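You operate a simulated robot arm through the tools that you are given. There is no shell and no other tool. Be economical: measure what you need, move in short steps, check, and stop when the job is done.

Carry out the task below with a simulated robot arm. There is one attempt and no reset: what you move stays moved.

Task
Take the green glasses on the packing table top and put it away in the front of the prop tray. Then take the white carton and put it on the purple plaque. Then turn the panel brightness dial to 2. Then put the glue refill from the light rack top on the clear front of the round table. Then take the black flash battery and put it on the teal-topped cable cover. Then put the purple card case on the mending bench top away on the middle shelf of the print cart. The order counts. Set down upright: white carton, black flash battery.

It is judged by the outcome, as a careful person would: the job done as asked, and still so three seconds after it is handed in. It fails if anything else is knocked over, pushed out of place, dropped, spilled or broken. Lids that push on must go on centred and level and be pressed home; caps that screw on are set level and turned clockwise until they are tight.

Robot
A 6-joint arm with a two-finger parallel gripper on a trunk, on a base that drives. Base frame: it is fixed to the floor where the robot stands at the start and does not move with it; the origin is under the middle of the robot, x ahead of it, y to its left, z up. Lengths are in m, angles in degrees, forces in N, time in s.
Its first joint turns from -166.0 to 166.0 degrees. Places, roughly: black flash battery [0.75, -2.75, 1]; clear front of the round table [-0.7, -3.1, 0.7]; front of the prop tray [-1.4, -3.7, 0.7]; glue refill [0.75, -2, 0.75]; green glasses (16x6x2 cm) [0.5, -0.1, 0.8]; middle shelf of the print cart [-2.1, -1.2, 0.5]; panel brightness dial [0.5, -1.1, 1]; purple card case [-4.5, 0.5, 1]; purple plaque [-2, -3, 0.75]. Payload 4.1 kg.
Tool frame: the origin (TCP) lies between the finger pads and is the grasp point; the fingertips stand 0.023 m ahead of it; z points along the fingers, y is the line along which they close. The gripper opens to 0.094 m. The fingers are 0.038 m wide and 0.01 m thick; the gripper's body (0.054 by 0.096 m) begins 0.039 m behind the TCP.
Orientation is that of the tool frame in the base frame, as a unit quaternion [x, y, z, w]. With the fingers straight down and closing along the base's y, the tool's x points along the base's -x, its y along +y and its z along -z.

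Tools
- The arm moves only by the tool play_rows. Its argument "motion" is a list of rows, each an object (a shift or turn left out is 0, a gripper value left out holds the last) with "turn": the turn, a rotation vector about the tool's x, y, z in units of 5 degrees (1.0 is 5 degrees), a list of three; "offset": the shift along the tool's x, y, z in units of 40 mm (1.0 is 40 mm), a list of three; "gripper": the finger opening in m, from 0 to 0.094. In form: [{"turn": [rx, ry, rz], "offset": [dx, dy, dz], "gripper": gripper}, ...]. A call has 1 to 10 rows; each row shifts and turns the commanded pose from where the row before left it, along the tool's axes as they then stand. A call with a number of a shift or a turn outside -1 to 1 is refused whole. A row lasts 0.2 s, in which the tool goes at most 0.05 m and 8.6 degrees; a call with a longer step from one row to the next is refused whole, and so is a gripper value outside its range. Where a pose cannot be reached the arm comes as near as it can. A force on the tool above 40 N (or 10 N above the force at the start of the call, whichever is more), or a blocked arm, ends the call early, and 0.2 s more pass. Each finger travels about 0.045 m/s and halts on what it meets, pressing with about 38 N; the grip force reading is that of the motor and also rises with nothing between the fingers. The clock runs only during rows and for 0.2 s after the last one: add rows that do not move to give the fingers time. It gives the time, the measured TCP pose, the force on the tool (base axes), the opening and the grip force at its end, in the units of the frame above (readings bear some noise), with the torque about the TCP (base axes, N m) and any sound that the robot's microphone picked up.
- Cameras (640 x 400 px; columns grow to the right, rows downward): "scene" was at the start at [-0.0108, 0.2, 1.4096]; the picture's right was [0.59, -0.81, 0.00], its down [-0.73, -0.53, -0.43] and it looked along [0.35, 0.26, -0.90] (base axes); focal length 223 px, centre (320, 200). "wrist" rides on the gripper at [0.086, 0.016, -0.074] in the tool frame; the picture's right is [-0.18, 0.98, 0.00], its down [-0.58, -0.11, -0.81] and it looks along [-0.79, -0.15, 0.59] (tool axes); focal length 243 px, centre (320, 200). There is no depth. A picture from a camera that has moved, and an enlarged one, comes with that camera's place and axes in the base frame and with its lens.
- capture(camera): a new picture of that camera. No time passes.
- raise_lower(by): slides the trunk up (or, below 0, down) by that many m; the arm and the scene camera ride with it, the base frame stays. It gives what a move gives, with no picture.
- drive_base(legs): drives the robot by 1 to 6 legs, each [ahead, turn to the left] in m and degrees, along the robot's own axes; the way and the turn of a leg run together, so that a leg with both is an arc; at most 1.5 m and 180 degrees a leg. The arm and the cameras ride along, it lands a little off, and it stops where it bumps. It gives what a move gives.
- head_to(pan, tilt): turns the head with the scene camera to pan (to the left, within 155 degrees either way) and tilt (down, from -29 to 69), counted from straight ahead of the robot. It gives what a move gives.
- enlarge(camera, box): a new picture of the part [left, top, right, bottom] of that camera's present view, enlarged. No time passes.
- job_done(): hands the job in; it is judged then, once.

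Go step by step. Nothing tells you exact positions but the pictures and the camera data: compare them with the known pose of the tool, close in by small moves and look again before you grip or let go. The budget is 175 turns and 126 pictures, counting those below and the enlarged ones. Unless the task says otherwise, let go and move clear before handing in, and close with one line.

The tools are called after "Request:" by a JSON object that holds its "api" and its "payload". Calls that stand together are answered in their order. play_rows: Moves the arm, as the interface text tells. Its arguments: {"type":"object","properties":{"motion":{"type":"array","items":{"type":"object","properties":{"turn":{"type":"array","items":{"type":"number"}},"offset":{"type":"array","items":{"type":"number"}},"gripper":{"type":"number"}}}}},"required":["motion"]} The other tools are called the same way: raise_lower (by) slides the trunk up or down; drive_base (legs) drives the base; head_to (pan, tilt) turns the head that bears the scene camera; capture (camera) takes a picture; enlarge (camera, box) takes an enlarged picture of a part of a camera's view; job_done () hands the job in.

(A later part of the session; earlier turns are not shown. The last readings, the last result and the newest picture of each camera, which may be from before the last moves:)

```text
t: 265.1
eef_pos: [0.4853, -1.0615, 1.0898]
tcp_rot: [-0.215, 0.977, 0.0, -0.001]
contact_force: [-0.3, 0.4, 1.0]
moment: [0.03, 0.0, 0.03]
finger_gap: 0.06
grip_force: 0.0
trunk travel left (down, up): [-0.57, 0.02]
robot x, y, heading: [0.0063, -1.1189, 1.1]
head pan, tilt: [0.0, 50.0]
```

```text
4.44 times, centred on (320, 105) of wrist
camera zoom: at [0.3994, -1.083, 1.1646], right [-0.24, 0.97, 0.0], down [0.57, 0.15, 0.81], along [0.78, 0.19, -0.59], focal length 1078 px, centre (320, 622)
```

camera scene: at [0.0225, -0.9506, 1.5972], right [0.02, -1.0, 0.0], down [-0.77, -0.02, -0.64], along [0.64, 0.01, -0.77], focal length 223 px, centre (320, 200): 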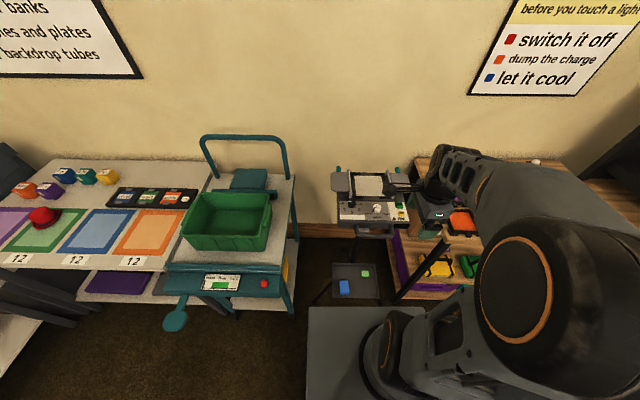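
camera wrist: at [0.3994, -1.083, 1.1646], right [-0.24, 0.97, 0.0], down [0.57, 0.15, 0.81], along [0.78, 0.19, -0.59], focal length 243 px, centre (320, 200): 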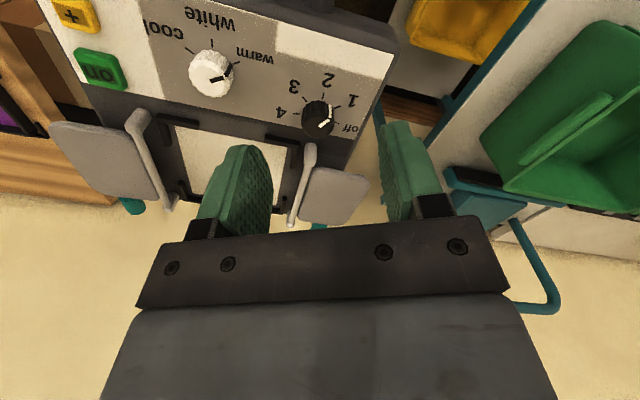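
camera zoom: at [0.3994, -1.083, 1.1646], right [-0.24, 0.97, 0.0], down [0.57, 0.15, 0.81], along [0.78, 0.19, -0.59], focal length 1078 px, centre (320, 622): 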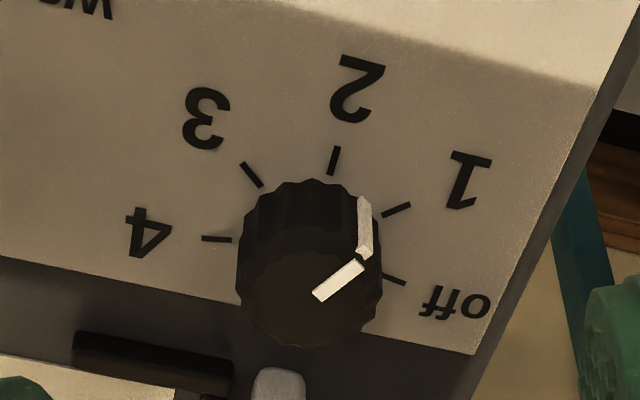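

The dial is now about a third of the way past 1, so roughly 33° remain. My grip was near the finger edge, so I'll re-centre and grip again.

Request:
{"api": "play_rows", "payload": {"motion": [{"turn": [0, 0, 1], "gripper": 0.045}, {"turn": [0, 0, 1]}, {"turn": [0, 0, 1]}, {"turn": [0, 0, 1]}, {"turn": [0, 0, 1]}, {"turn": [0, 0, 1]}, {"turn": [0, 0, 1]}, {"turn": [0, 0, 1]}, {"turn": [0, 0, 1]}, {"offset": [-0.44, 0.48, 0]}]}}

Request:
{"api": "play_rows", "payload": {"motion": [{"offset": [0, 0, 0.8]}, {"offset": [0, 0, 0.3]}, {}]}}

Request:
{"api": "capture", "payload": {"camera": "wrist"}}

```text
t: 267.3
eef_pos: [0.5095, -1.0478, 1.0902]
tcp_rot: [0.178, 0.984, -0.001, 0.0]
contact_force: [-0.2, -0.7, -0.4]
moment: [0.01, -0.02, -0.05]
finger_gap: 0.0449
grip_force: 0.0
trunk travel left (down, up): [-0.57, 0.02]
robot x, y, heading: [0.0067, -1.1169, 1.3]
head pan, tilt: [0.0, 50.0]
```

```text
t: 268.1
eef_pos: [0.5093, -1.0495, 1.0449]
tcp_rot: [0.176, 0.984, -0.002, 0.0]
contact_force: [0.8, -0.5, -0.2]
moment: [0.0, -0.01, -0.01]
finger_gap: 0.0451
grip_force: 0.0
trunk travel left (down, up): [-0.57, 0.02]
robot x, y, heading: [0.0101, -1.1151, 1.4]
head pan, tilt: [0.0, 50.0]
```

```text
56 pictures are left
camera wrist: at [0.4336, -1.0034, 1.1196], right [0.51, 0.86, 0.0], down [0.51, -0.3, 0.81], along [0.69, -0.42, -0.59], focal length 243 px, centre (320, 200)
```

wrist: 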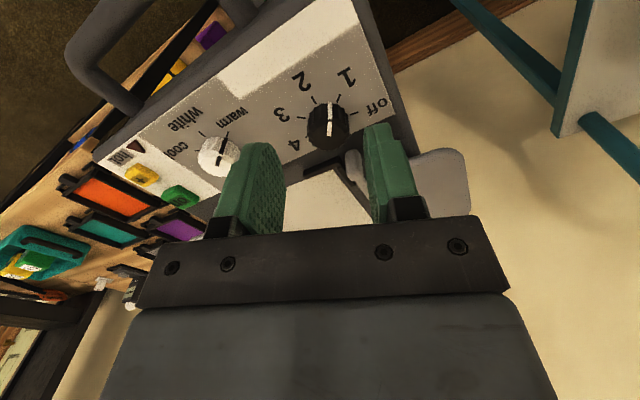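

Request:
{"api": "play_rows", "payload": {"motion": [{"offset": [0, 0.08, 0.5]}, {"offset": [0, 0, 0.3]}, {"offset": [0, 0, 0.12]}, {"gripper": 0.03}, {"gripper": 0.022}, {}, {}]}}

```text
t: 269.7
eef_pos: [0.5105, -1.0468, 1.0086]
tcp_rot: [0.176, 0.984, -0.002, -0.002]
contact_force: [-2.3, -7.4, -3.2]
moment: [-0.41, -0.07, -0.15]
finger_gap: 0.0272
grip_force: 44.8
trunk travel left (down, up): [-0.57, 0.02]
robot x, y, heading: [0.0117, -1.118, 1.0]
head pan, tilt: [0.0, 50.0]
```

Request:
{"api": "play_rows", "payload": {"motion": [{"offset": [0, -0.03, 0]}, {"turn": [0, 0, -1], "offset": [0, -0.02, 0]}, {"turn": [0, 0, -1], "offset": [0, -0.02, 0]}, {"turn": [0, 0, -1], "offset": [0, -0.02, 0]}, {}]}}

Request:
{"api": "enlarge", "payload": {"camera": "wrist", "box": [250, 90, 390, 190]}}

```text
t: 270.9
eef_pos: [0.5083, -1.0517, 1.008]
tcp_rot: [0.046, 0.999, -0.001, -0.001]
contact_force: [-3.5, -17.1, -11.8]
moment: [-0.55, -0.94, -0.32]
finger_gap: 0.0273
grip_force: 44.6
trunk travel left (down, up): [-0.57, 0.02]
robot x, y, heading: [0.0065, -1.1173, 1.2]
head pan, tilt: [0.0, 50.0]
```

```text
4.00 times, centred on (320, 140) of wrist
camera zoom: at [0.4237, -1.0273, 1.083], right [0.27, 0.96, 0.0], down [0.57, -0.16, 0.81], along [0.77, -0.22, -0.59], focal length 970 px, centre (320, 440)
```

zoom: 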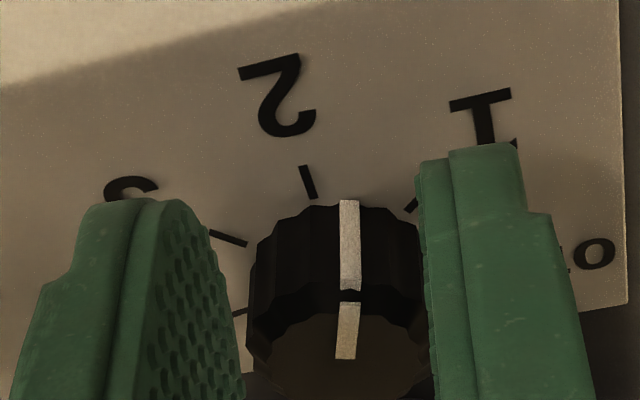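

The dial turns with the grip; about 20° remain.

Request:
{"api": "play_rows", "payload": {"motion": [{"offset": [0, -0.05, 0]}, {"turn": [0, 0, -1], "offset": [0, -0.02, 0]}, {"turn": [0, 0, -1], "offset": [0, -0.02, 0]}, {"turn": [0, 0, -1], "offset": [0, -0.02, 0]}, {}]}}

Request:
{"api": "enlarge", "payload": {"camera": "wrist", "box": [250, 90, 390, 190]}}

```text
t: 272.1
eef_pos: [0.5091, -1.0573, 1.009]
tcp_rot: [-0.085, 0.996, -0.001, -0.001]
contact_force: [-1.1, -28.7, -16.4]
moment: [-0.62, -0.37, -0.49]
finger_gap: 0.0274
grip_force: 45.0
trunk travel left (down, up): [-0.57, 0.02]
robot x, y, heading: [0.0094, -1.1141, 1.1]
head pan, tilt: [0.0, 50.0]
```

```text
4.00 times, centred on (320, 140) of wrist
camera zoom: at [0.4206, -1.0551, 1.0834], right [0.02, 1.0, 0.0], down [0.59, -0.01, 0.8], along [0.8, -0.01, -0.59], focal length 970 px, centre (320, 440)
```

zoom: 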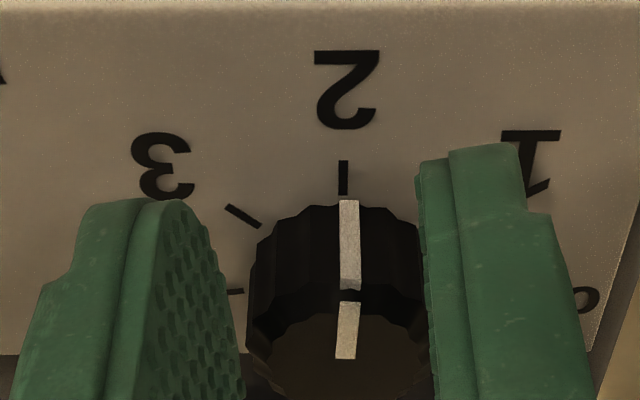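

Request:
{"api": "play_rows", "payload": {"motion": [{"turn": [0, 0, -0.9], "offset": [0, -0.08, 0]}, {}]}}

Request:
{"api": "enlarge", "payload": {"camera": "wrist", "box": [250, 90, 390, 190]}}

```text
t: 272.7
eef_pos: [0.5096, -1.0582, 1.0093]
tcp_rot: [-0.124, 0.992, 0.0, -0.002]
contact_force: [-3.1, -21.2, -12.2]
moment: [-0.49, 0.57, -0.39]
finger_gap: 0.0271
grip_force: 45.4
trunk travel left (down, up): [-0.57, 0.02]
robot x, y, heading: [0.0107, -1.12, 0.9]
head pan, tilt: [0.0, 50.0]
```

```text
4.00 times, centred on (320, 140) of wrist
camera zoom: at [0.4211, -1.0637, 1.0836], right [-0.06, 1.0, 0.0], down [0.59, 0.04, 0.8], along [0.8, 0.05, -0.59], focal length 970 px, centre (320, 440)
```

zoom: 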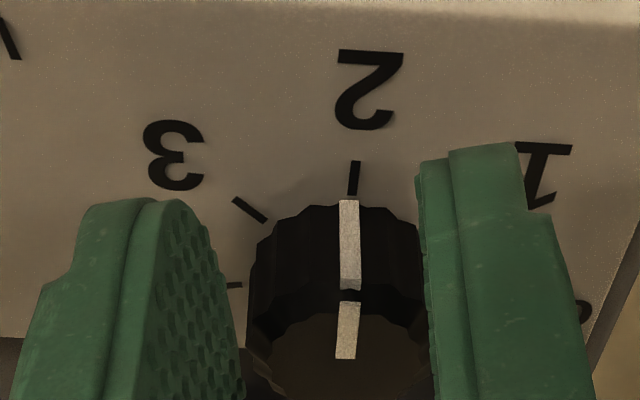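

Pointer is in line with the 2 mark. Releasing and lifting.

Request:
{"api": "play_rows", "payload": {"motion": [{"gripper": 0.036}, {"gripper": 0.042}, {}, {"offset": [0, 0, -0.5]}, {"offset": [0.3, 0, -1]}, {"offset": [0.5, 0, -1]}, {"offset": [1, 0, 0]}, {"offset": [1, 0, 0]}, {}]}}

Request:
{"api": "enlarge", "payload": {"camera": "scene", "box": [330, 170, 410, 230]}}

```text
t: 274.7
eef_pos: [0.3996, -1.0821, 1.1103]
tcp_rot: [-0.123, 0.992, -0.002, 0.0]
contact_force: [-0.1, 0.6, 0.6]
moment: [-0.01, 0.03, -0.01]
finger_gap: 0.0421
grip_force: 0.0
trunk travel left (down, up): [-0.57, 0.02]
robot x, y, heading: [0.0115, -1.1153, 1.1]
head pan, tilt: [0.0, 50.0]
```

```text
6.67 times, centred on (370, 200) of scene
camera zoom: at [0.0225, -0.9515, 1.5972], right [0.02, -1.0, 0.0], down [-0.77, -0.02, -0.64], along [0.64, 0.01, -0.77], focal length 1485 px, centre (-13, 200)
```

zoom: 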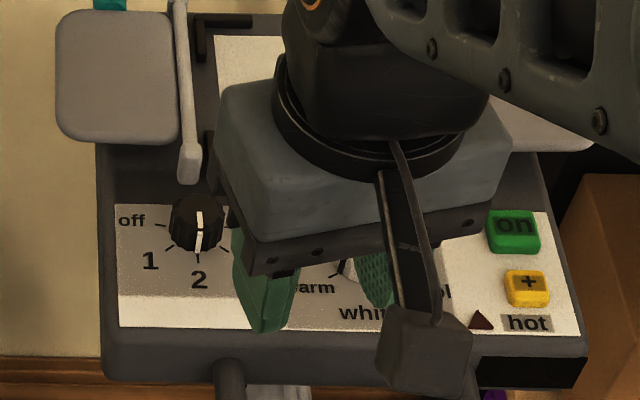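

The dial reads 2. Next is the glue refill on the light rack, so I'll drive in front of its left section and look.

Request:
{"api": "drive_base", "payload": {"legs": [[-0.3, 0], [0, -91], [0.98, 0], [0, 90], [0.33, 0]]}}

Request:
{"api": "head_to", "payload": {"pan": 0, "tilt": 40}}

Request:
{"api": "capture", "payload": {"camera": "scene"}}

```text
t: 290.8
eef_pos: [0.4542, -2.0403, 1.1107]
tcp_rot: [-0.138, 0.99, -0.002, -0.001]
contact_force: [0.7, -0.3, 0.6]
moment: [0.03, 0.02, -0.01]
finger_gap: 0.0419
grip_force: 0.0
trunk travel left (down, up): [-0.57, 0.02]
robot x, y, heading: [0.0652, -2.0879, 2.7]
head pan, tilt: [0.0, 50.0]
```

```text
t: 291.6
eef_pos: [0.4556, -2.0399, 1.1105]
tcp_rot: [-0.139, 0.99, -0.002, -0.001]
contact_force: [0.0, -0.6, 0.4]
moment: [-0.01, 0.01, 0.0]
finger_gap: 0.0421
grip_force: 0.0
trunk travel left (down, up): [-0.57, 0.02]
robot x, y, heading: [0.0636, -2.0813, 2.5]
head pan, tilt: [0.0, 40.0]
```

```text
51 pictures are left
camera scene: at [0.0816, -1.9181, 1.6113], right [0.05, -1.0, 0.0], down [-0.64, -0.03, -0.77], along [0.76, 0.04, -0.64], focal length 223 px, centre (320, 200)
```

scene: 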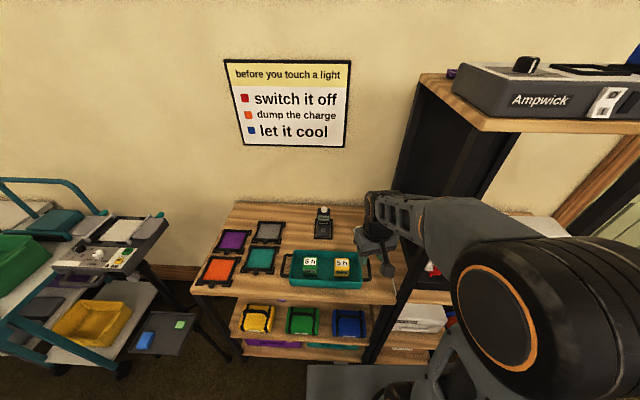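

Request:
{"api": "play_rows", "payload": {"motion": [{"offset": [0, 1, 0]}, {"offset": [0, 1, 0]}, {"offset": [0, 1, 0]}, {"offset": [0, 1, 0]}, {"offset": [0, 1, 0]}, {"offset": [0, 1, 0]}, {"offset": [0, 1, 0]}, {}]}}

Request:
{"api": "enlarge", "payload": {"camera": "scene", "box": [270, 190, 430, 300]}}

```text
t: 293.4
eef_pos: [0.3756, -1.7687, 1.1096]
tcp_rot: [-0.137, 0.991, -0.002, -0.001]
contact_force: [0.9, 0.0, 0.1]
moment: [-0.02, -0.02, -0.03]
finger_gap: 0.0421
grip_force: 0.0
trunk travel left (down, up): [-0.57, 0.02]
robot x, y, heading: [0.0644, -2.0871, 2.6]
head pan, tilt: [0.0, 40.0]
```

```text
3.64 times, centred on (350, 245) of scene
camera zoom: at [0.0816, -1.918, 1.6113], right [0.05, -1.0, 0.0], down [-0.64, -0.03, -0.77], along [0.77, 0.04, -0.64], focal length 810 px, centre (211, 36)
```

zoom: 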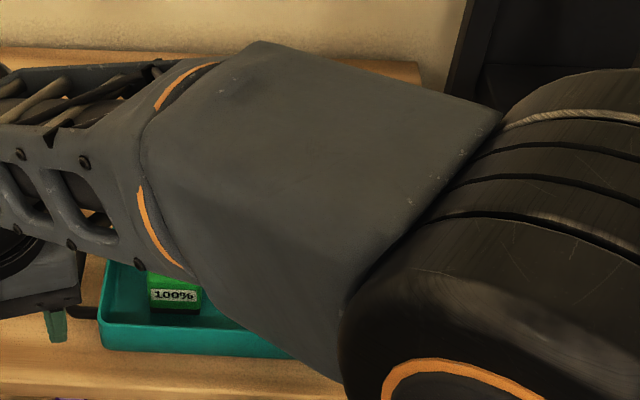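

Request:
{"api": "play_rows", "payload": {"motion": [{"offset": [0, -1, 0]}, {"offset": [0, -1, 0]}, {"offset": [0, -1, 0]}, {"offset": [0, -1, 0]}, {"offset": [0, -1, 0]}, {"offset": [0, -1, 0]}, {"offset": [0, -1, 0]}, {"offset": [0, -1, 0]}, {"offset": [0, -1, 0]}, {}]}}

Request:
{"api": "capture", "payload": {"camera": "wrist"}}

Request:
{"api": "enlarge", "payload": {"camera": "scene", "box": [270, 190, 430, 300]}}

```text
t: 295.6
eef_pos: [0.4776, -2.1143, 1.1103]
tcp_rot: [-0.138, 0.99, -0.002, -0.002]
contact_force: [0.7, -0.6, 1.0]
moment: [0.03, 0.03, -0.01]
finger_gap: 0.0418
grip_force: 0.1
trunk travel left (down, up): [-0.57, 0.02]
robot x, y, heading: [0.0647, -2.0838, 2.4]
head pan, tilt: [0.0, 40.0]
```

```text
49 pictures are left
camera wrist: at [0.389, -2.1219, 1.1849], right [-0.09, 1.0, 0.0], down [0.59, 0.06, 0.81], along [0.8, 0.07, -0.59], focal length 243 px, centre (320, 200)
```

wrist: 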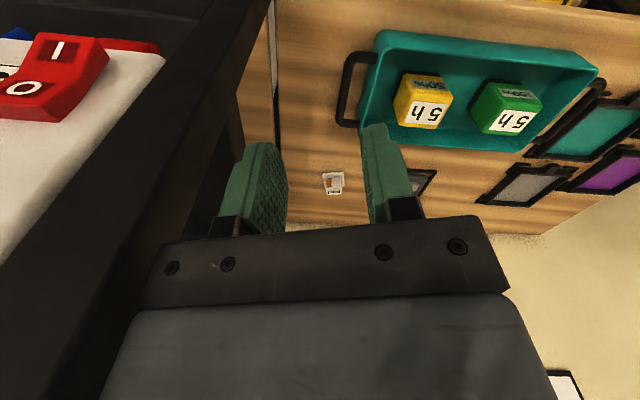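

```text
3.64 times, centred on (350, 245) of scene
camera zoom: at [0.0816, -1.9181, 1.6113], right [0.05, -1.0, 0.0], down [-0.64, -0.03, -0.77], along [0.77, 0.04, -0.64], focal length 810 px, centre (211, 36)
```

zoom: 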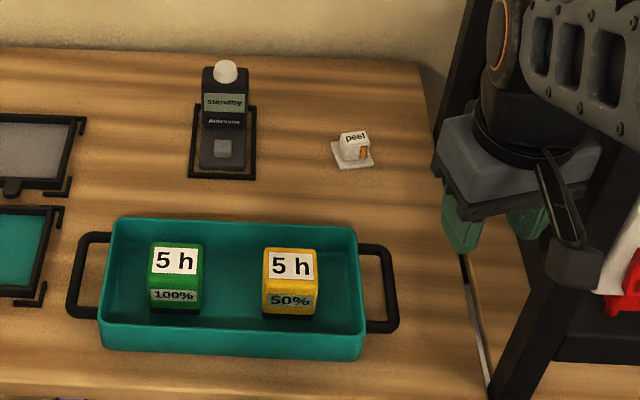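

The small white "peel" block on a backing card is the glue refill, near (0.78, -2.06, 0.845). I'll test how far the arm can reach forward at this height.

Request:
{"api": "play_rows", "payload": {"motion": [{"offset": [-1, 0, 0], "gripper": 0.06}, {"offset": [-1, 0, 0]}, {"offset": [-1, 0, 0]}, {"offset": [-1, 0, 0]}, {"offset": [-1, 0, 0]}, {}]}}

Request:
{"api": "capture", "payload": {"camera": "scene"}}

Request:
{"api": "capture", "payload": {"camera": "wrist"}}

```text
t: 296.9
eef_pos: [0.6684, -2.0624, 1.1098]
tcp_rot: [-0.138, 0.99, -0.002, -0.001]
contact_force: [0.4, -0.5, 0.8]
moment: [0.0, 0.0, 0.0]
finger_gap: 0.0602
grip_force: 0.0
trunk travel left (down, up): [-0.57, 0.02]
robot x, y, heading: [0.0647, -2.0864, 2.7]
head pan, tilt: [0.0, 40.0]
```

```text
47 pictures are left
camera scene: at [0.0816, -1.918, 1.6113], right [0.05, -1.0, 0.0], down [-0.64, -0.03, -0.77], along [0.77, 0.04, -0.64], focal length 223 px, centre (320, 200)
```

scene: 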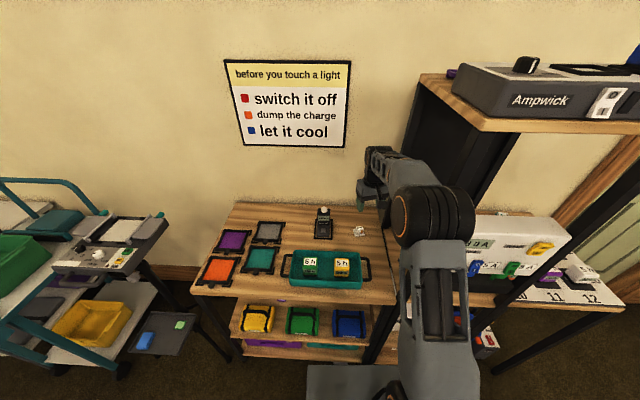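

```text
46 pictures are left
camera wrist: at [0.5796, -2.0692, 1.1849], right [-0.09, 1.0, 0.0], down [0.59, 0.06, 0.81], along [0.8, 0.07, -0.59], focal length 243 px, centre (320, 200)
```

wrist: 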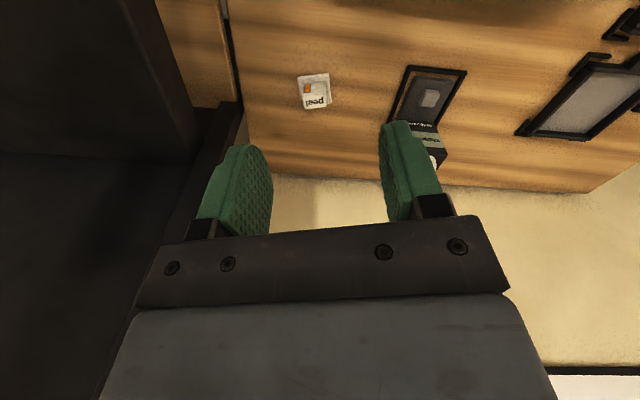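

Reach is fine. I'll lower the trunk and move over the glue refill.

Request:
{"api": "raise_lower", "payload": {"by": -0.13}}

Request:
{"api": "play_rows", "payload": {"motion": [{"offset": [-0.8, -0.2, 0]}, {"offset": [-0.8, -0.2, 0]}, {"offset": [-0.6, -0.2, 0]}, {}]}}

Request:
{"api": "capture", "payload": {"camera": "wrist"}}

```text
t: 298.5
eef_pos: [0.6661, -2.0616, 0.9801]
tcp_rot: [-0.138, 0.99, -0.002, 0.0]
contact_force: [0.6, -0.2, -0.2]
moment: [0.02, 0.01, 0.0]
finger_gap: 0.06
grip_force: 0.1
trunk travel left (down, up): [-0.44, 0.15]
robot x, y, heading: [0.0675, -2.0857, 2.5]
head pan, tilt: [0.0, 40.0]
```

```text
t: 299.5
eef_pos: [0.7584, -2.0613, 0.9792]
tcp_rot: [-0.138, 0.99, -0.002, -0.002]
contact_force: [1.1, 0.4, -0.3]
moment: [-0.01, 0.0, -0.05]
finger_gap: 0.0601
grip_force: 0.0
trunk travel left (down, up): [-0.44, 0.15]
robot x, y, heading: [0.0664, -2.087, 3.0]
head pan, tilt: [0.0, 40.0]
```

```text
45 pictures are left
camera wrist: at [0.6705, -2.0688, 1.0542], right [-0.09, 1.0, 0.0], down [0.59, 0.06, 0.8], along [0.8, 0.07, -0.59], focal length 243 px, centre (320, 200)
```

wrist: 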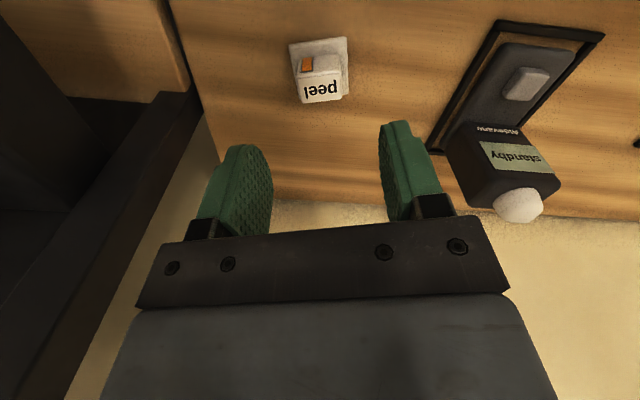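

Request:
{"api": "play_rows", "payload": {"motion": [{"offset": [0, 0, 1]}, {}]}}

Request:
{"api": "capture", "payload": {"camera": "wrist"}}

```text
t: 300.1
eef_pos: [0.7587, -2.0615, 0.9393]
tcp_rot: [-0.139, 0.99, -0.002, 0.0]
contact_force: [-0.1, 0.5, -0.5]
moment: [-0.01, -0.02, -0.04]
finger_gap: 0.06
grip_force: 0.0
trunk travel left (down, up): [-0.44, 0.15]
robot x, y, heading: [0.064, -2.0834, 2.8]
head pan, tilt: [0.0, 40.0]
```

```text
44 pictures are left
camera wrist: at [0.6706, -2.0692, 1.0145], right [-0.09, 1.0, 0.0], down [0.59, 0.06, 0.81], along [0.8, 0.07, -0.59], focal length 243 px, centre (320, 200)
```

wrist: 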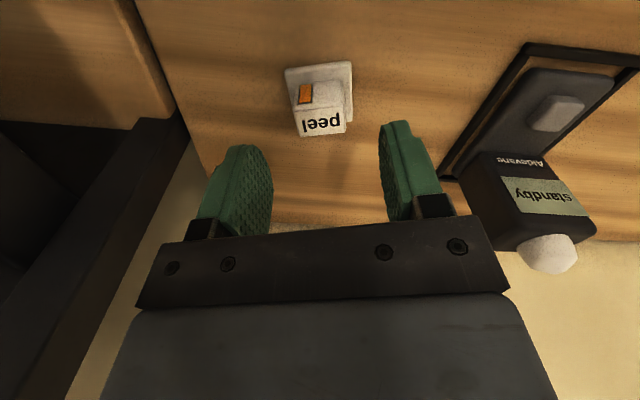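

Request:
{"api": "play_rows", "payload": {"motion": [{"offset": [0, 0, 0.8]}, {}]}}

Request:
{"api": "capture", "payload": {"camera": "wrist"}}

```text
t: 300.7
eef_pos: [0.7605, -2.0596, 0.9084]
tcp_rot: [-0.139, 0.99, -0.002, 0.0]
contact_force: [0.1, -0.1, 0.0]
moment: [-0.02, -0.02, 0.0]
finger_gap: 0.06
grip_force: 0.1
trunk travel left (down, up): [-0.44, 0.15]
robot x, y, heading: [0.0619, -2.0857, 3.0]
head pan, tilt: [0.0, 40.0]
```

```text
43 pictures are left
camera wrist: at [0.6711, -2.0684, 0.9828], right [-0.09, 1.0, 0.0], down [0.59, 0.06, 0.81], along [0.8, 0.07, -0.59], focal length 243 px, centre (320, 200)
```

wrist: 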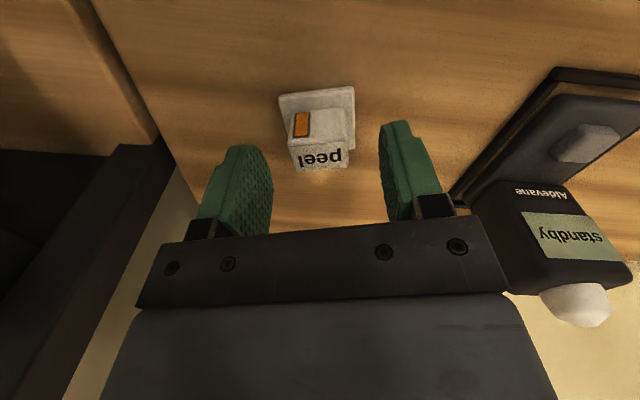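

Request:
{"api": "play_rows", "payload": {"motion": [{"offset": [-0.25, -0.05, 0.4]}, {"offset": [0, 0, 0.3]}, {}]}}

Request:
{"api": "capture", "payload": {"camera": "wrist"}}

```text
t: 301.5
eef_pos: [0.77, -2.0609, 0.8793]
tcp_rot: [-0.138, 0.99, -0.001, -0.001]
contact_force: [0.3, -0.4, 0.2]
moment: [-0.03, 0.02, 0.03]
finger_gap: 0.06
grip_force: 0.1
trunk travel left (down, up): [-0.44, 0.15]
robot x, y, heading: [0.0663, -2.0842, 2.9]
head pan, tilt: [0.0, 40.0]
```

```text
42 pictures are left
camera wrist: at [0.6819, -2.0686, 0.9541], right [-0.09, 1.0, 0.0], down [0.59, 0.06, 0.81], along [0.8, 0.07, -0.59], focal length 243 px, centre (320, 200)
```

wrist: 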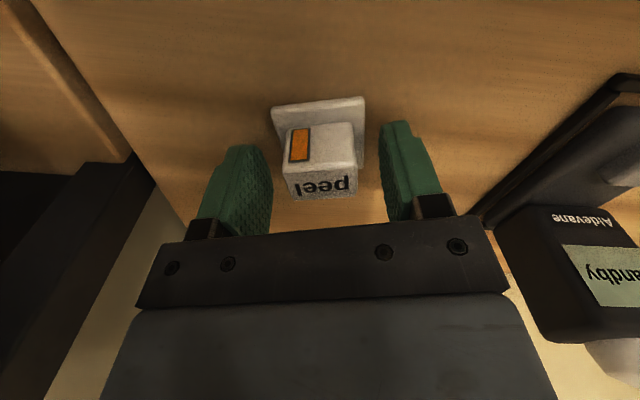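

Request:
{"api": "play_rows", "payload": {"motion": [{"offset": [-0.05, 0, 0.2]}, {"offset": [0, 0, 0.15]}, {}]}}

Request:
{"api": "capture", "payload": {"camera": "wrist"}}

```text
t: 302.5
eef_pos: [0.7722, -2.0602, 0.8735]
tcp_rot: [-0.138, 0.99, -0.003, 0.005]
contact_force: [-8.6, -1.7, 13.5]
moment: [0.34, 0.5, 0.34]
finger_gap: 0.0604
grip_force: 0.4
trunk travel left (down, up): [-0.44, 0.15]
robot x, y, heading: [0.0648, -2.0859, 2.7]
head pan, tilt: [0.0, 40.0]
stopped in row 3: the force on the tool passed its limit (the readings are from after the stop); the commanded pose is now the measured one
```

```text
41 pictures are left
camera wrist: at [0.6828, -2.0683, 0.947], right [-0.09, 1.0, 0.0], down [0.58, 0.06, 0.81], along [0.81, 0.07, -0.58], focal length 243 px, centre (320, 200)
```

wrist: 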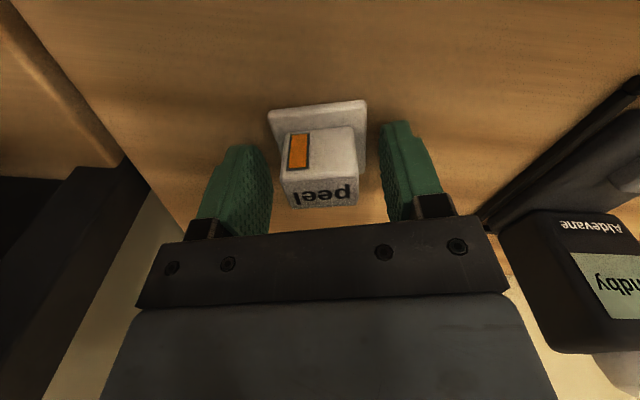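

Request:
{"api": "play_rows", "payload": {"motion": [{"offset": [0, 0, -0.12]}, {"gripper": 0.045}, {"gripper": 0.035}, {"gripper": 0.025}, {"gripper": 0.018}, {}, {}]}}

Request:
{"api": "capture", "payload": {"camera": "wrist"}}

```text
t: 304.1
eef_pos: [0.7729, -2.0604, 0.8752]
tcp_rot: [-0.138, 0.99, -0.002, 0.003]
contact_force: [0.9, 0.2, -0.4]
moment: [0.02, 0.0, 0.01]
finger_gap: 0.0429
grip_force: 38.1
trunk travel left (down, up): [-0.44, 0.15]
robot x, y, heading: [0.0633, -2.0844, 2.7]
head pan, tilt: [0.0, 40.0]
```

```text
40 pictures are left
camera wrist: at [0.6847, -2.0681, 0.9493], right [-0.09, 1.0, 0.0], down [0.58, 0.06, 0.81], along [0.81, 0.07, -0.59], focal length 243 px, centre (320, 200)
```

wrist: 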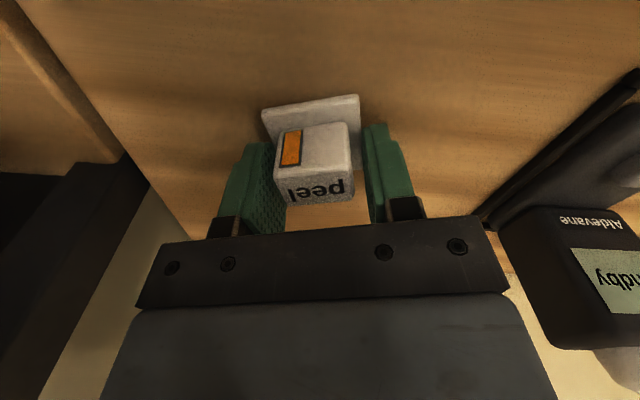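

The fingers caught the backing card's edges. I'll open, rise a few mm, and grip the block itself.

Request:
{"api": "play_rows", "payload": {"motion": [{"gripper": 0.056}, {}, {"offset": [0, -0.05, -0.15]}, {"gripper": 0.04}, {"gripper": 0.03}, {"gripper": 0.02}, {"gripper": 0.014}, {}, {}]}}

Request:
{"api": "capture", "payload": {"camera": "wrist"}}

```text
t: 306.1
eef_pos: [0.7746, -2.0612, 0.8806]
tcp_rot: [-0.138, 0.99, -0.001, 0.004]
contact_force: [0.2, -0.9, 0.9]
moment: [-0.01, 0.01, -0.02]
finger_gap: 0.0309
grip_force: 38.0
trunk travel left (down, up): [-0.44, 0.15]
robot x, y, heading: [0.0681, -2.0831, 2.6]
head pan, tilt: [0.0, 40.0]
```

```text
39 pictures are left
camera wrist: at [0.6851, -2.0698, 0.9552], right [-0.09, 1.0, 0.0], down [0.58, 0.06, 0.81], along [0.81, 0.07, -0.59], focal length 243 px, centre (320, 200)
```

wrist: 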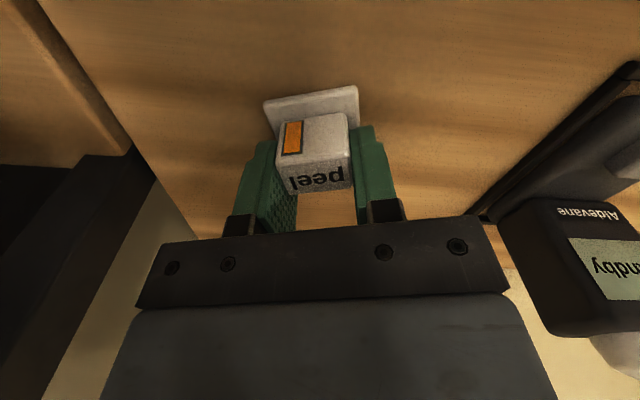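

Holding the block at 0.031 m. Lifting, retracting, and driving to the round table's front, target around (-0.64, -3.17).

Request:
{"api": "play_rows", "payload": {"motion": [{"offset": [0, 0, -0.5]}, {"offset": [0, 0, -1]}, {"offset": [0, 0, -1]}, {"offset": [0, 0, -1]}, {"offset": [1, 0, 0]}, {"offset": [1, 0, 0]}, {"offset": [1, 0, 0]}, {"offset": [1, 0, 0]}, {"offset": [1, 0, 0]}, {"offset": [1, 0, 0]}]}}

Request:
{"api": "drive_base", "payload": {"legs": [[-0.17, 0], [0, -92.8], [1.08, 0], [0, -90]]}}

Request:
{"api": "head_to", "payload": {"pan": 0, "tilt": 50}}

Request:
{"api": "capture", "payload": {"camera": "scene"}}

```text
t: 308.3
eef_pos: [0.7453, -2.0769, 1.0308]
tcp_rot: [-0.138, 0.99, -0.001, 0.004]
contact_force: [0.4, -0.3, -0.8]
moment: [-0.02, 0.01, 0.01]
finger_gap: 0.0311
grip_force: 38.0
out of reach, approached as far as the arm can: row 3, 4, 5, 6, 7, 8, 9, 10
trunk travel left (down, up): [-0.44, 0.15]
robot x, y, heading: [0.0637, -2.0863, 2.6]
head pan, tilt: [0.0, 40.0]
```

```text
t: 310.6
eef_pos: [0.5736, -2.1423, 1.0307]
tcp_rot: [-0.096, 0.995, -0.002, 0.003]
contact_force: [0.7, -0.7, -0.7]
moment: [0.01, -0.01, 0.02]
finger_gap: 0.031
grip_force: 37.9
trunk travel left (down, up): [-0.44, 0.15]
robot x, y, heading: [-0.1059, -2.094, -2.2]
head pan, tilt: [0.0, 40.0]
stopped in leg 2: the robot was blocked; the commanded pose is now the measured one
```

```text
t: 311.3
eef_pos: [0.5726, -2.1413, 1.03]
tcp_rot: [-0.096, 0.995, -0.003, 0.003]
contact_force: [-0.5, 0.4, -0.5]
moment: [0.0, 0.0, 0.0]
finger_gap: 0.0309
grip_force: 37.7
trunk travel left (down, up): [-0.44, 0.15]
robot x, y, heading: [-0.1029, -2.0907, -2.3]
head pan, tilt: [0.0, 50.0]
```

```text
38 pictures are left
camera scene: at [-0.0822, -1.9251, 1.4669], right [-0.04, -1.0, 0.0], down [-0.77, 0.03, -0.64], along [0.64, -0.03, -0.77], focal length 223 px, centre (320, 200)
```

scene: 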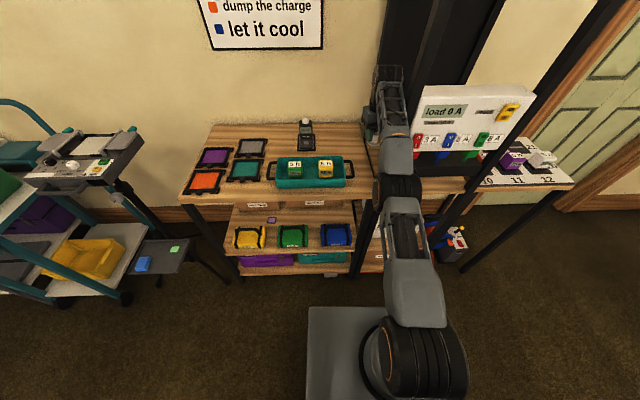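

The arm didn't retract (it hit its reach limit while rising) and the turn was blocked by the rack post. I'll turn back a little, then retract the arm.

Request:
{"api": "drive_base", "payload": {"legs": [[0, 5]]}}

Request:
{"api": "play_rows", "payload": {"motion": [{"offset": [1, 0, 0]}, {"offset": [1, 0, 0]}, {"offset": [1, 0, 0]}, {"offset": [1, 0, 0]}, {"offset": [1, 0, 0]}, {"offset": [1, 0, 0]}, {"offset": [1, 0, 0]}, {}]}}

Request:
{"api": "capture", "payload": {"camera": "scene"}}

```text
t: 312.2
eef_pos: [0.5739, -2.086, 1.0313]
tcp_rot: [-0.139, 0.99, -0.002, 0.004]
contact_force: [-0.1, 0.1, 0.2]
moment: [0.0, 0.0, 0.01]
finger_gap: 0.031
grip_force: 37.8
trunk travel left (down, up): [-0.44, 0.15]
robot x, y, heading: [-0.1057, -2.0964, 2.3]
head pan, tilt: [0.0, 50.0]
```

```text
t: 314.0
eef_pos: [0.5697, -2.096, 1.0443]
tcp_rot: [-0.139, 0.99, -0.002, 0.002]
contact_force: [0.8, 0.0, -0.4]
moment: [-0.04, 0.02, 0.02]
finger_gap: 0.0307
grip_force: 38.0
out of reach, approached as far as the arm can: row 1, 2, 3, 4, 5, 6, 7
trunk travel left (down, up): [-0.44, 0.15]
robot x, y, heading: [-0.106, -2.0933, 2.7]
head pan, tilt: [0.0, 50.0]
```

```text
37 pictures are left
camera scene: at [-0.0967, -1.9264, 1.4672], right [0.04, -1.0, 0.0], down [-0.77, -0.03, -0.64], along [0.64, 0.03, -0.77], focal length 223 px, centre (320, 200)
```

scene: 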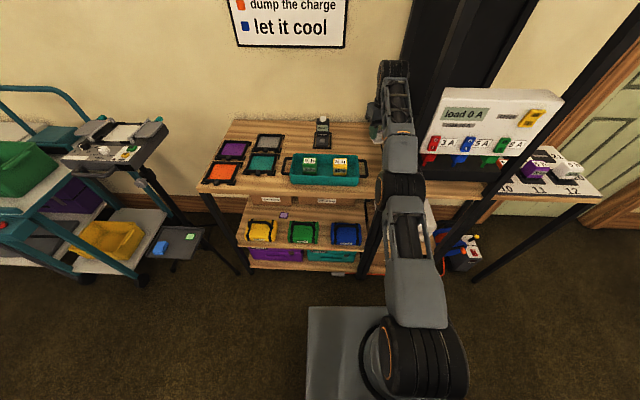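

Request:
{"api": "play_rows", "payload": {"motion": [{"offset": [0, 0, 0.8]}, {"offset": [0, 0, 0.8]}, {}]}}

Request:
{"api": "play_rows", "payload": {"motion": [{"offset": [0.5, 0, 0]}, {"offset": [0.5, 0, 0]}, {"offset": [0.5, 0, 0]}, {}]}}

```text
t: 314.8
eef_pos: [0.5872, -2.0961, 0.9815]
tcp_rot: [-0.139, 0.99, -0.002, 0.002]
contact_force: [0.4, 0.0, -0.7]
moment: [0.0, 0.03, 0.04]
finger_gap: 0.031
grip_force: 38.1
out of reach, approached as far as the arm can: row 1, 2
trunk travel left (down, up): [-0.44, 0.15]
robot x, y, heading: [-0.1056, -2.0935, 2.6]
head pan, tilt: [0.0, 50.0]
```

```text
t: 315.8
eef_pos: [0.5855, -2.1047, 0.9901]
tcp_rot: [-0.138, 0.99, -0.001, 0.003]
contact_force: [-0.4, -0.4, -0.2]
moment: [0.03, 0.0, -0.01]
finger_gap: 0.0309
grip_force: 38.3
out of reach, approached as far as the arm can: row 1, 2, 3
trunk travel left (down, up): [-0.44, 0.15]
robot x, y, heading: [-0.1093, -2.0926, 2.4]
head pan, tilt: [0.0, 50.0]
```

The arm seems stuck near full stretch. I'll tilt the wrist to bring the forearm back, then retract.

Request:
{"api": "play_rows", "payload": {"motion": [{"turn": [0, -1, 0]}, {"turn": [0, -1, 0]}, {"turn": [0, -1, 0]}, {}]}}

```text
t: 316.8
eef_pos: [0.629, -2.1063, 1.0016]
tcp_rot: [-0.138, 0.981, 0.016, 0.133]
contact_force: [-0.7, 1.1, 0.0]
moment: [-0.01, -0.04, 0.02]
finger_gap: 0.031
grip_force: 38.1
out of reach, approached as far as the arm can: row 1, 2, 3
trunk travel left (down, up): [-0.44, 0.15]
robot x, y, heading: [-0.1103, -2.095, 2.3]
head pan, tilt: [0.0, 50.0]
```

Request:
{"api": "play_rows", "payload": {"motion": [{"offset": [0, 1, 0]}, {"offset": [0, 1, 0]}, {"offset": [0, 1, 0]}, {"offset": [0, 1, 0]}, {}]}}

```text
t: 318.0
eef_pos: [0.6138, -1.9491, 1.0064]
tcp_rot: [-0.137, 0.982, 0.017, 0.133]
contact_force: [0.0, 0.1, 0.3]
moment: [0.01, 0.01, 0.0]
finger_gap: 0.0312
grip_force: 38.7
out of reach, approached as far as the arm can: row 1, 2, 3, 4
trunk travel left (down, up): [-0.44, 0.15]
robot x, y, heading: [-0.106, -2.0943, 2.3]
head pan, tilt: [0.0, 50.0]
```

Request:
{"api": "play_rows", "payload": {"motion": [{"offset": [0, 0, -1]}, {"offset": [0, 0, -1]}, {"offset": [0, 0, -1]}, {"offset": [0, 0, -1]}, {}]}}

Request:
{"api": "capture", "payload": {"camera": "scene"}}

```text
t: 319.2
eef_pos: [0.5584, -1.9635, 1.1525]
tcp_rot: [-0.138, 0.982, 0.017, 0.132]
contact_force: [-0.5, -0.4, -0.3]
moment: [0.02, 0.0, 0.01]
finger_gap: 0.031
grip_force: 37.8
out of reach, approached as far as the arm can: row 3, 4
trunk travel left (down, up): [-0.44, 0.15]
robot x, y, heading: [-0.1065, -2.0956, 2.3]
head pan, tilt: [0.0, 50.0]
```

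```text
36 pictures are left
camera scene: at [-0.0968, -1.9264, 1.4671], right [0.04, -1.0, 0.0], down [-0.77, -0.03, -0.64], along [0.64, 0.03, -0.77], focal length 223 px, centre (320, 200)
```

scene: 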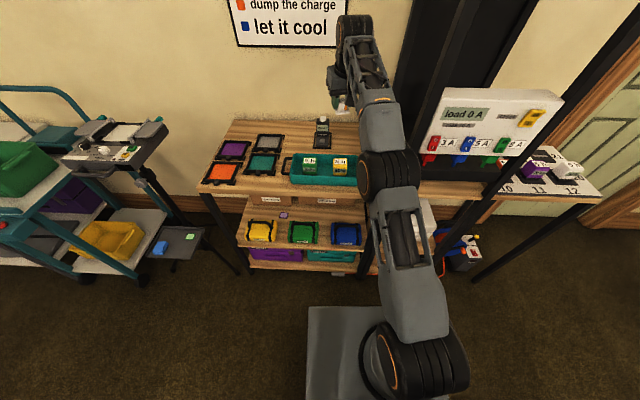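

Request:
{"api": "play_rows", "payload": {"motion": [{"offset": [0, 0, 0.5]}, {"offset": [0.5, 0, 0.3]}, {"offset": [0.7, 0, 0]}, {"offset": [0.7, 0, 0]}, {}]}}

```text
t: 320.4
eef_pos: [0.4973, -1.9826, 1.1038]
tcp_rot: [-0.138, 0.981, 0.017, 0.133]
contact_force: [0.0, -0.2, -0.7]
moment: [0.04, 0.01, 0.02]
finger_gap: 0.0312
grip_force: 38.4
trunk travel left (down, up): [-0.44, 0.15]
robot x, y, heading: [-0.1045, -2.0945, 2.3]
head pan, tilt: [0.0, 50.0]
```

Freed. I'll straighten the wrist and retract further.

Request:
{"api": "play_rows", "payload": {"motion": [{"offset": [1, 0, 0]}, {"offset": [1, 0, 0]}, {"turn": [0, 1, 0]}, {"turn": [0, 1, 0]}, {"turn": [0, 1, 0]}, {"offset": [1, 0, 0]}, {"offset": [1, 0, 0]}, {}]}}

Request:
{"api": "capture", "payload": {"camera": "wrist"}}

```text
t: 322.2
eef_pos: [0.3439, -2.0249, 1.0796]
tcp_rot: [-0.138, 0.99, -0.002, 0.003]
contact_force: [0.0, -0.2, -0.2]
moment: [-0.01, 0.0, -0.01]
finger_gap: 0.0308
grip_force: 37.6
trunk travel left (down, up): [-0.44, 0.15]
robot x, y, heading: [-0.1063, -2.0932, 2.2]
head pan, tilt: [0.0, 50.0]
```

```text
35 pictures are left
camera wrist: at [0.2545, -2.0325, 1.1543], right [-0.09, 1.0, 0.0], down [0.58, 0.06, 0.81], along [0.81, 0.07, -0.59], focal length 243 px, centre (320, 200)
```

wrist: 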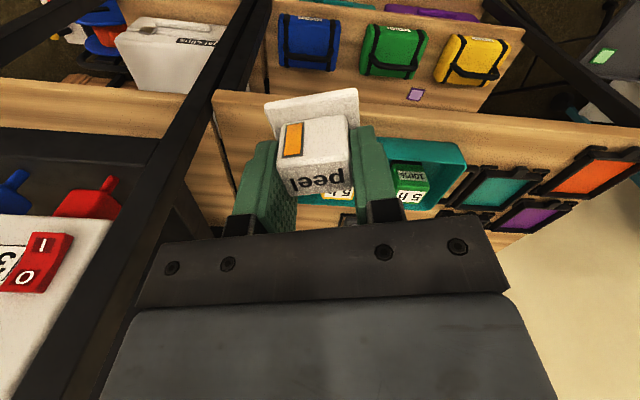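

Request:
{"api": "drive_base", "payload": {"legs": [[0, -92.2], [1.09, 0], [0, -90]]}}

Request:
{"api": "head_to", "payload": {"pan": 0, "tilt": 50}}

Request:
{"api": "capture", "payload": {"camera": "scene"}}

```text
t: 335.6
eef_pos: [-0.5855, -3.2345, 1.0791]
tcp_rot: [0.995, 0.103, -0.004, -0.001]
contact_force: [-0.3, 0.4, -0.3]
moment: [-0.01, -0.02, 0.0]
finger_gap: 0.0309
grip_force: 37.5
trunk travel left (down, up): [-0.44, 0.15]
robot x, y, heading: [-0.1296, -3.1982, 178.0]
head pan, tilt: [0.0, 50.0]
```

```text
t: 336.2
eef_pos: [-0.5858, -3.2346, 1.0802]
tcp_rot: [0.995, 0.103, -0.004, -0.002]
contact_force: [0.4, 0.8, -0.5]
moment: [-0.02, 0.01, -0.01]
finger_gap: 0.031
grip_force: 38.0
trunk travel left (down, up): [-0.44, 0.15]
robot x, y, heading: [-0.1308, -3.1996, 178.3]
head pan, tilt: [0.0, 50.0]
```

```text
34 pictures are left
camera scene: at [-0.1537, -3.3655, 1.4672], right [0.03, 1.0, 0.0], down [0.77, -0.02, -0.64], along [-0.64, 0.02, -0.77], focal length 223 px, centre (320, 200)
```

scene: 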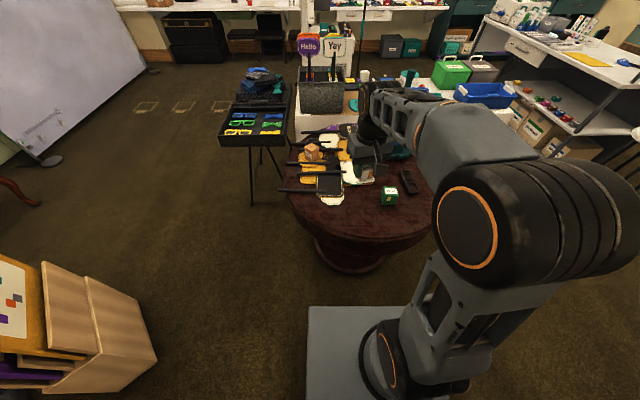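

The clear strip at the table's front is around (-0.66, -3.17). Moving over it and lowering partway.

Request:
{"api": "play_rows", "payload": {"motion": [{"offset": [-0.75, -0.95, 0]}, {"offset": [-0.75, -0.95, 0]}, {"offset": [0, 0, 1]}, {"offset": [0, 0, 1]}, {"offset": [0, 0, 1]}, {"offset": [0, 0, 1]}, {"offset": [0, 0, 1]}, {"offset": [0, 0, 1]}, {}]}}

Request:
{"api": "enlarge", "payload": {"camera": "scene", "box": [280, 140, 460, 260]}}

Request:
{"api": "capture", "payload": {"camera": "wrist"}}

```text
t: 338.2
eef_pos: [-0.662, -3.1721, 0.8394]
tcp_rot: [0.995, 0.103, -0.003, -0.002]
contact_force: [-0.6, -0.4, -0.5]
moment: [0.02, -0.03, -0.03]
finger_gap: 0.0309
grip_force: 37.9
trunk travel left (down, up): [-0.44, 0.15]
robot x, y, heading: [-0.13, -3.1991, 178.4]
head pan, tilt: [0.0, 50.0]
```

```text
3.33 times, centred on (370, 200) of scene
camera zoom: at [-0.154, -3.3654, 1.4672], right [0.03, 1.0, 0.0], down [0.77, -0.02, -0.64], along [-0.64, 0.02, -0.77], focal length 743 px, centre (153, 200)
```

zoom: 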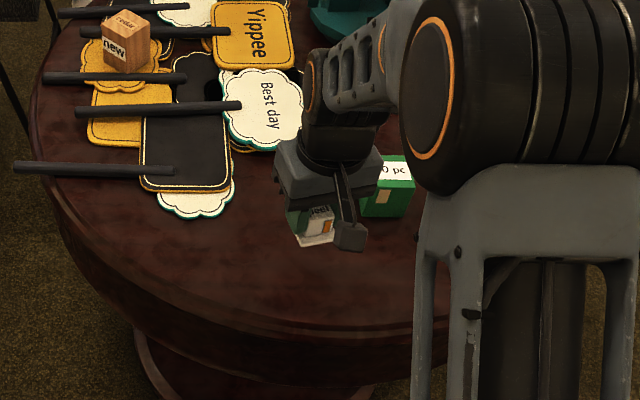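

```text
32 pictures are left
camera wrist: at [-0.5745, -3.1707, 0.9135], right [0.02, -1.0, 0.0], down [-0.59, -0.01, 0.81], along [-0.81, -0.01, -0.59], focal length 243 px, centre (320, 200)
```

wrist: 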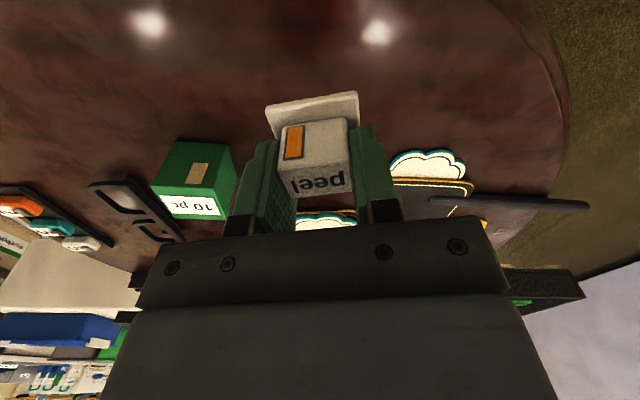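

Request:
{"api": "play_rows", "payload": {"motion": [{"offset": [0.3, 0, 0.7]}, {"offset": [0, 0, 0.6]}, {"offset": [0, 0, 0.15]}, {"offset": [0, 0, 0.1]}, {}]}}

Request:
{"api": "enlarge", "payload": {"camera": "scene", "box": [280, 140, 460, 260]}}

```text
t: 339.4
eef_pos: [-0.651, -3.1691, 0.7789]
tcp_rot: [0.995, 0.103, -0.004, -0.001]
contact_force: [-0.1, -0.1, -0.4]
moment: [-0.01, 0.01, 0.0]
finger_gap: 0.0309
grip_force: 38.0
trunk travel left (down, up): [-0.44, 0.15]
robot x, y, heading: [-0.131, -3.1971, 178.5]
head pan, tilt: [0.0, 50.0]
```

```text
3.33 times, centred on (370, 200) of scene
camera zoom: at [-0.1538, -3.3655, 1.4672], right [0.03, 1.0, 0.0], down [0.77, -0.02, -0.64], along [-0.64, 0.02, -0.77], focal length 743 px, centre (153, 200)
```

zoom: 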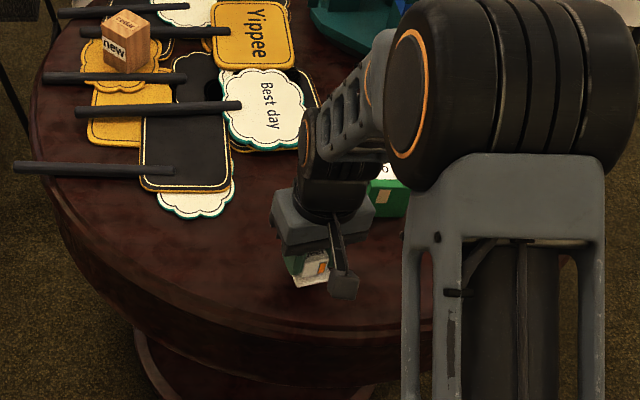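

Request:
{"api": "play_rows", "payload": {"motion": [{"offset": [0, 0, 0.12]}, {"offset": [0, 0, 0.12]}, {"offset": [0, 0, 0.1]}, {}]}}

Request:
{"api": "play_rows", "payload": {"motion": [{"offset": [0, 0, 0.1]}, {"offset": [0, 0, 0.1]}, {"offset": [0, 0, 0.1]}, {}]}}

```text
t: 340.4
eef_pos: [-0.651, -3.1685, 0.7644]
tcp_rot: [0.995, 0.103, -0.004, -0.001]
contact_force: [1.0, 0.4, -0.3]
moment: [0.0, 0.0, 0.01]
finger_gap: 0.0311
grip_force: 38.1
trunk travel left (down, up): [-0.44, 0.15]
robot x, y, heading: [-0.1329, -3.1976, 178.1]
head pan, tilt: [0.0, 50.0]
```

```text
t: 341.4
eef_pos: [-0.651, -3.1707, 0.7537]
tcp_rot: [0.995, 0.103, -0.003, -0.001]
contact_force: [-0.5, 0.5, -0.8]
moment: [0.03, 0.0, 0.01]
finger_gap: 0.0309
grip_force: 38.2
trunk travel left (down, up): [-0.44, 0.15]
robot x, y, heading: [-0.1309, -3.197, 178.0]
head pan, tilt: [0.0, 50.0]
```

Request:
{"api": "play_rows", "payload": {"motion": [{"offset": [0, 0, 0.1]}, {"offset": [0, 0, 0.1]}, {"offset": [0, 0, 0.1]}, {"offset": [0, 0, 0.1]}, {}]}}

Request:
{"api": "capture", "payload": {"camera": "wrist"}}

```text
t: 342.2
eef_pos: [-0.6522, -3.1687, 0.748]
tcp_rot: [0.995, 0.103, -0.008, -0.002]
contact_force: [4.0, -1.2, 22.1]
moment: [-0.15, -0.44, 0.0]
finger_gap: 0.0311
grip_force: 37.6
trunk travel left (down, up): [-0.44, 0.15]
robot x, y, heading: [-0.1343, -3.198, 178.3]
head pan, tilt: [0.0, 50.0]
stopped in row 3: the force on the tool passed its limit (the readings are from after the stop); the commanded pose is now the measured one
```

```text
30 pictures are left
camera wrist: at [-0.564, -3.1676, 0.8221], right [0.02, -1.0, 0.0], down [-0.58, -0.01, 0.82], along [-0.82, -0.01, -0.58], focal length 243 px, centre (320, 200)
```

wrist: 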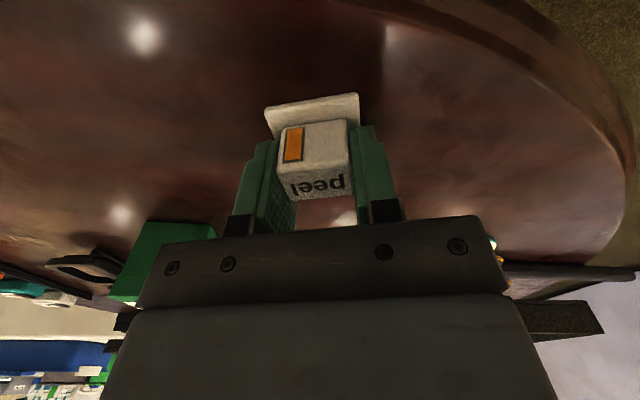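

Contact. Releasing and lifting.

Request:
{"api": "play_rows", "payload": {"motion": [{"offset": [0, 0, -0.03]}, {"gripper": 0.04}, {"gripper": 0.05}, {}, {"offset": [0, 0, -0.5]}, {"offset": [0, 0, -1]}, {"offset": [0, 0, -1]}, {"offset": [0, 0, -1]}, {"offset": [0, 0, -1]}, {"offset": [0, 0, -1]}]}}

Request:
{"api": "play_rows", "payload": {"motion": [{"offset": [0, 0, -1]}, {"offset": [0, 0, -1]}, {"offset": [1, 0, 0]}, {"offset": [1, 0, 0]}, {"offset": [1, 0, 0]}, {}]}}

Request:
{"api": "enlarge", "payload": {"camera": "scene", "box": [280, 140, 460, 260]}}

```text
t: 344.4
eef_pos: [-0.6494, -3.1697, 0.9673]
tcp_rot: [0.995, 0.102, -0.005, -0.002]
contact_force: [-0.3, -0.8, -0.3]
moment: [-0.01, 0.04, -0.04]
finger_gap: 0.05
grip_force: 0.0
trunk travel left (down, up): [-0.44, 0.15]
robot x, y, heading: [-0.1315, -3.1988, 178.3]
head pan, tilt: [0.0, 50.0]
```

```text
t: 345.8
eef_pos: [-0.5299, -3.144, 1.0467]
tcp_rot: [0.995, 0.102, -0.005, -0.002]
contact_force: [0.4, 0.5, -0.1]
moment: [0.01, -0.01, 0.01]
finger_gap: 0.0499
grip_force: 0.1
trunk travel left (down, up): [-0.44, 0.15]
robot x, y, heading: [-0.1302, -3.1975, 178.3]
head pan, tilt: [0.0, 50.0]
```

```text
3.33 times, centred on (370, 200) of scene
camera zoom: at [-0.1531, -3.3654, 1.4672], right [0.03, 1.0, 0.0], down [0.77, -0.02, -0.64], along [-0.64, 0.02, -0.77], focal length 743 px, centre (153, 200)
```

zoom: 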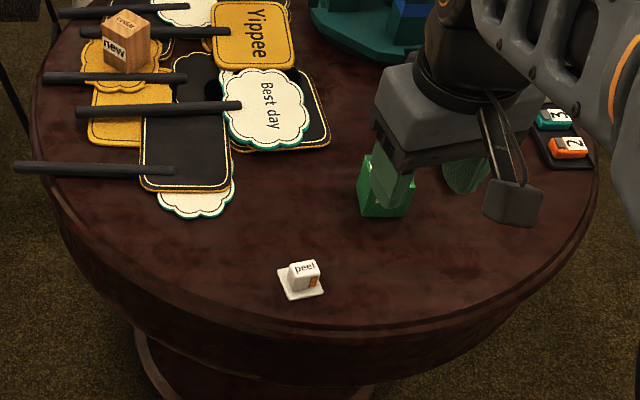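

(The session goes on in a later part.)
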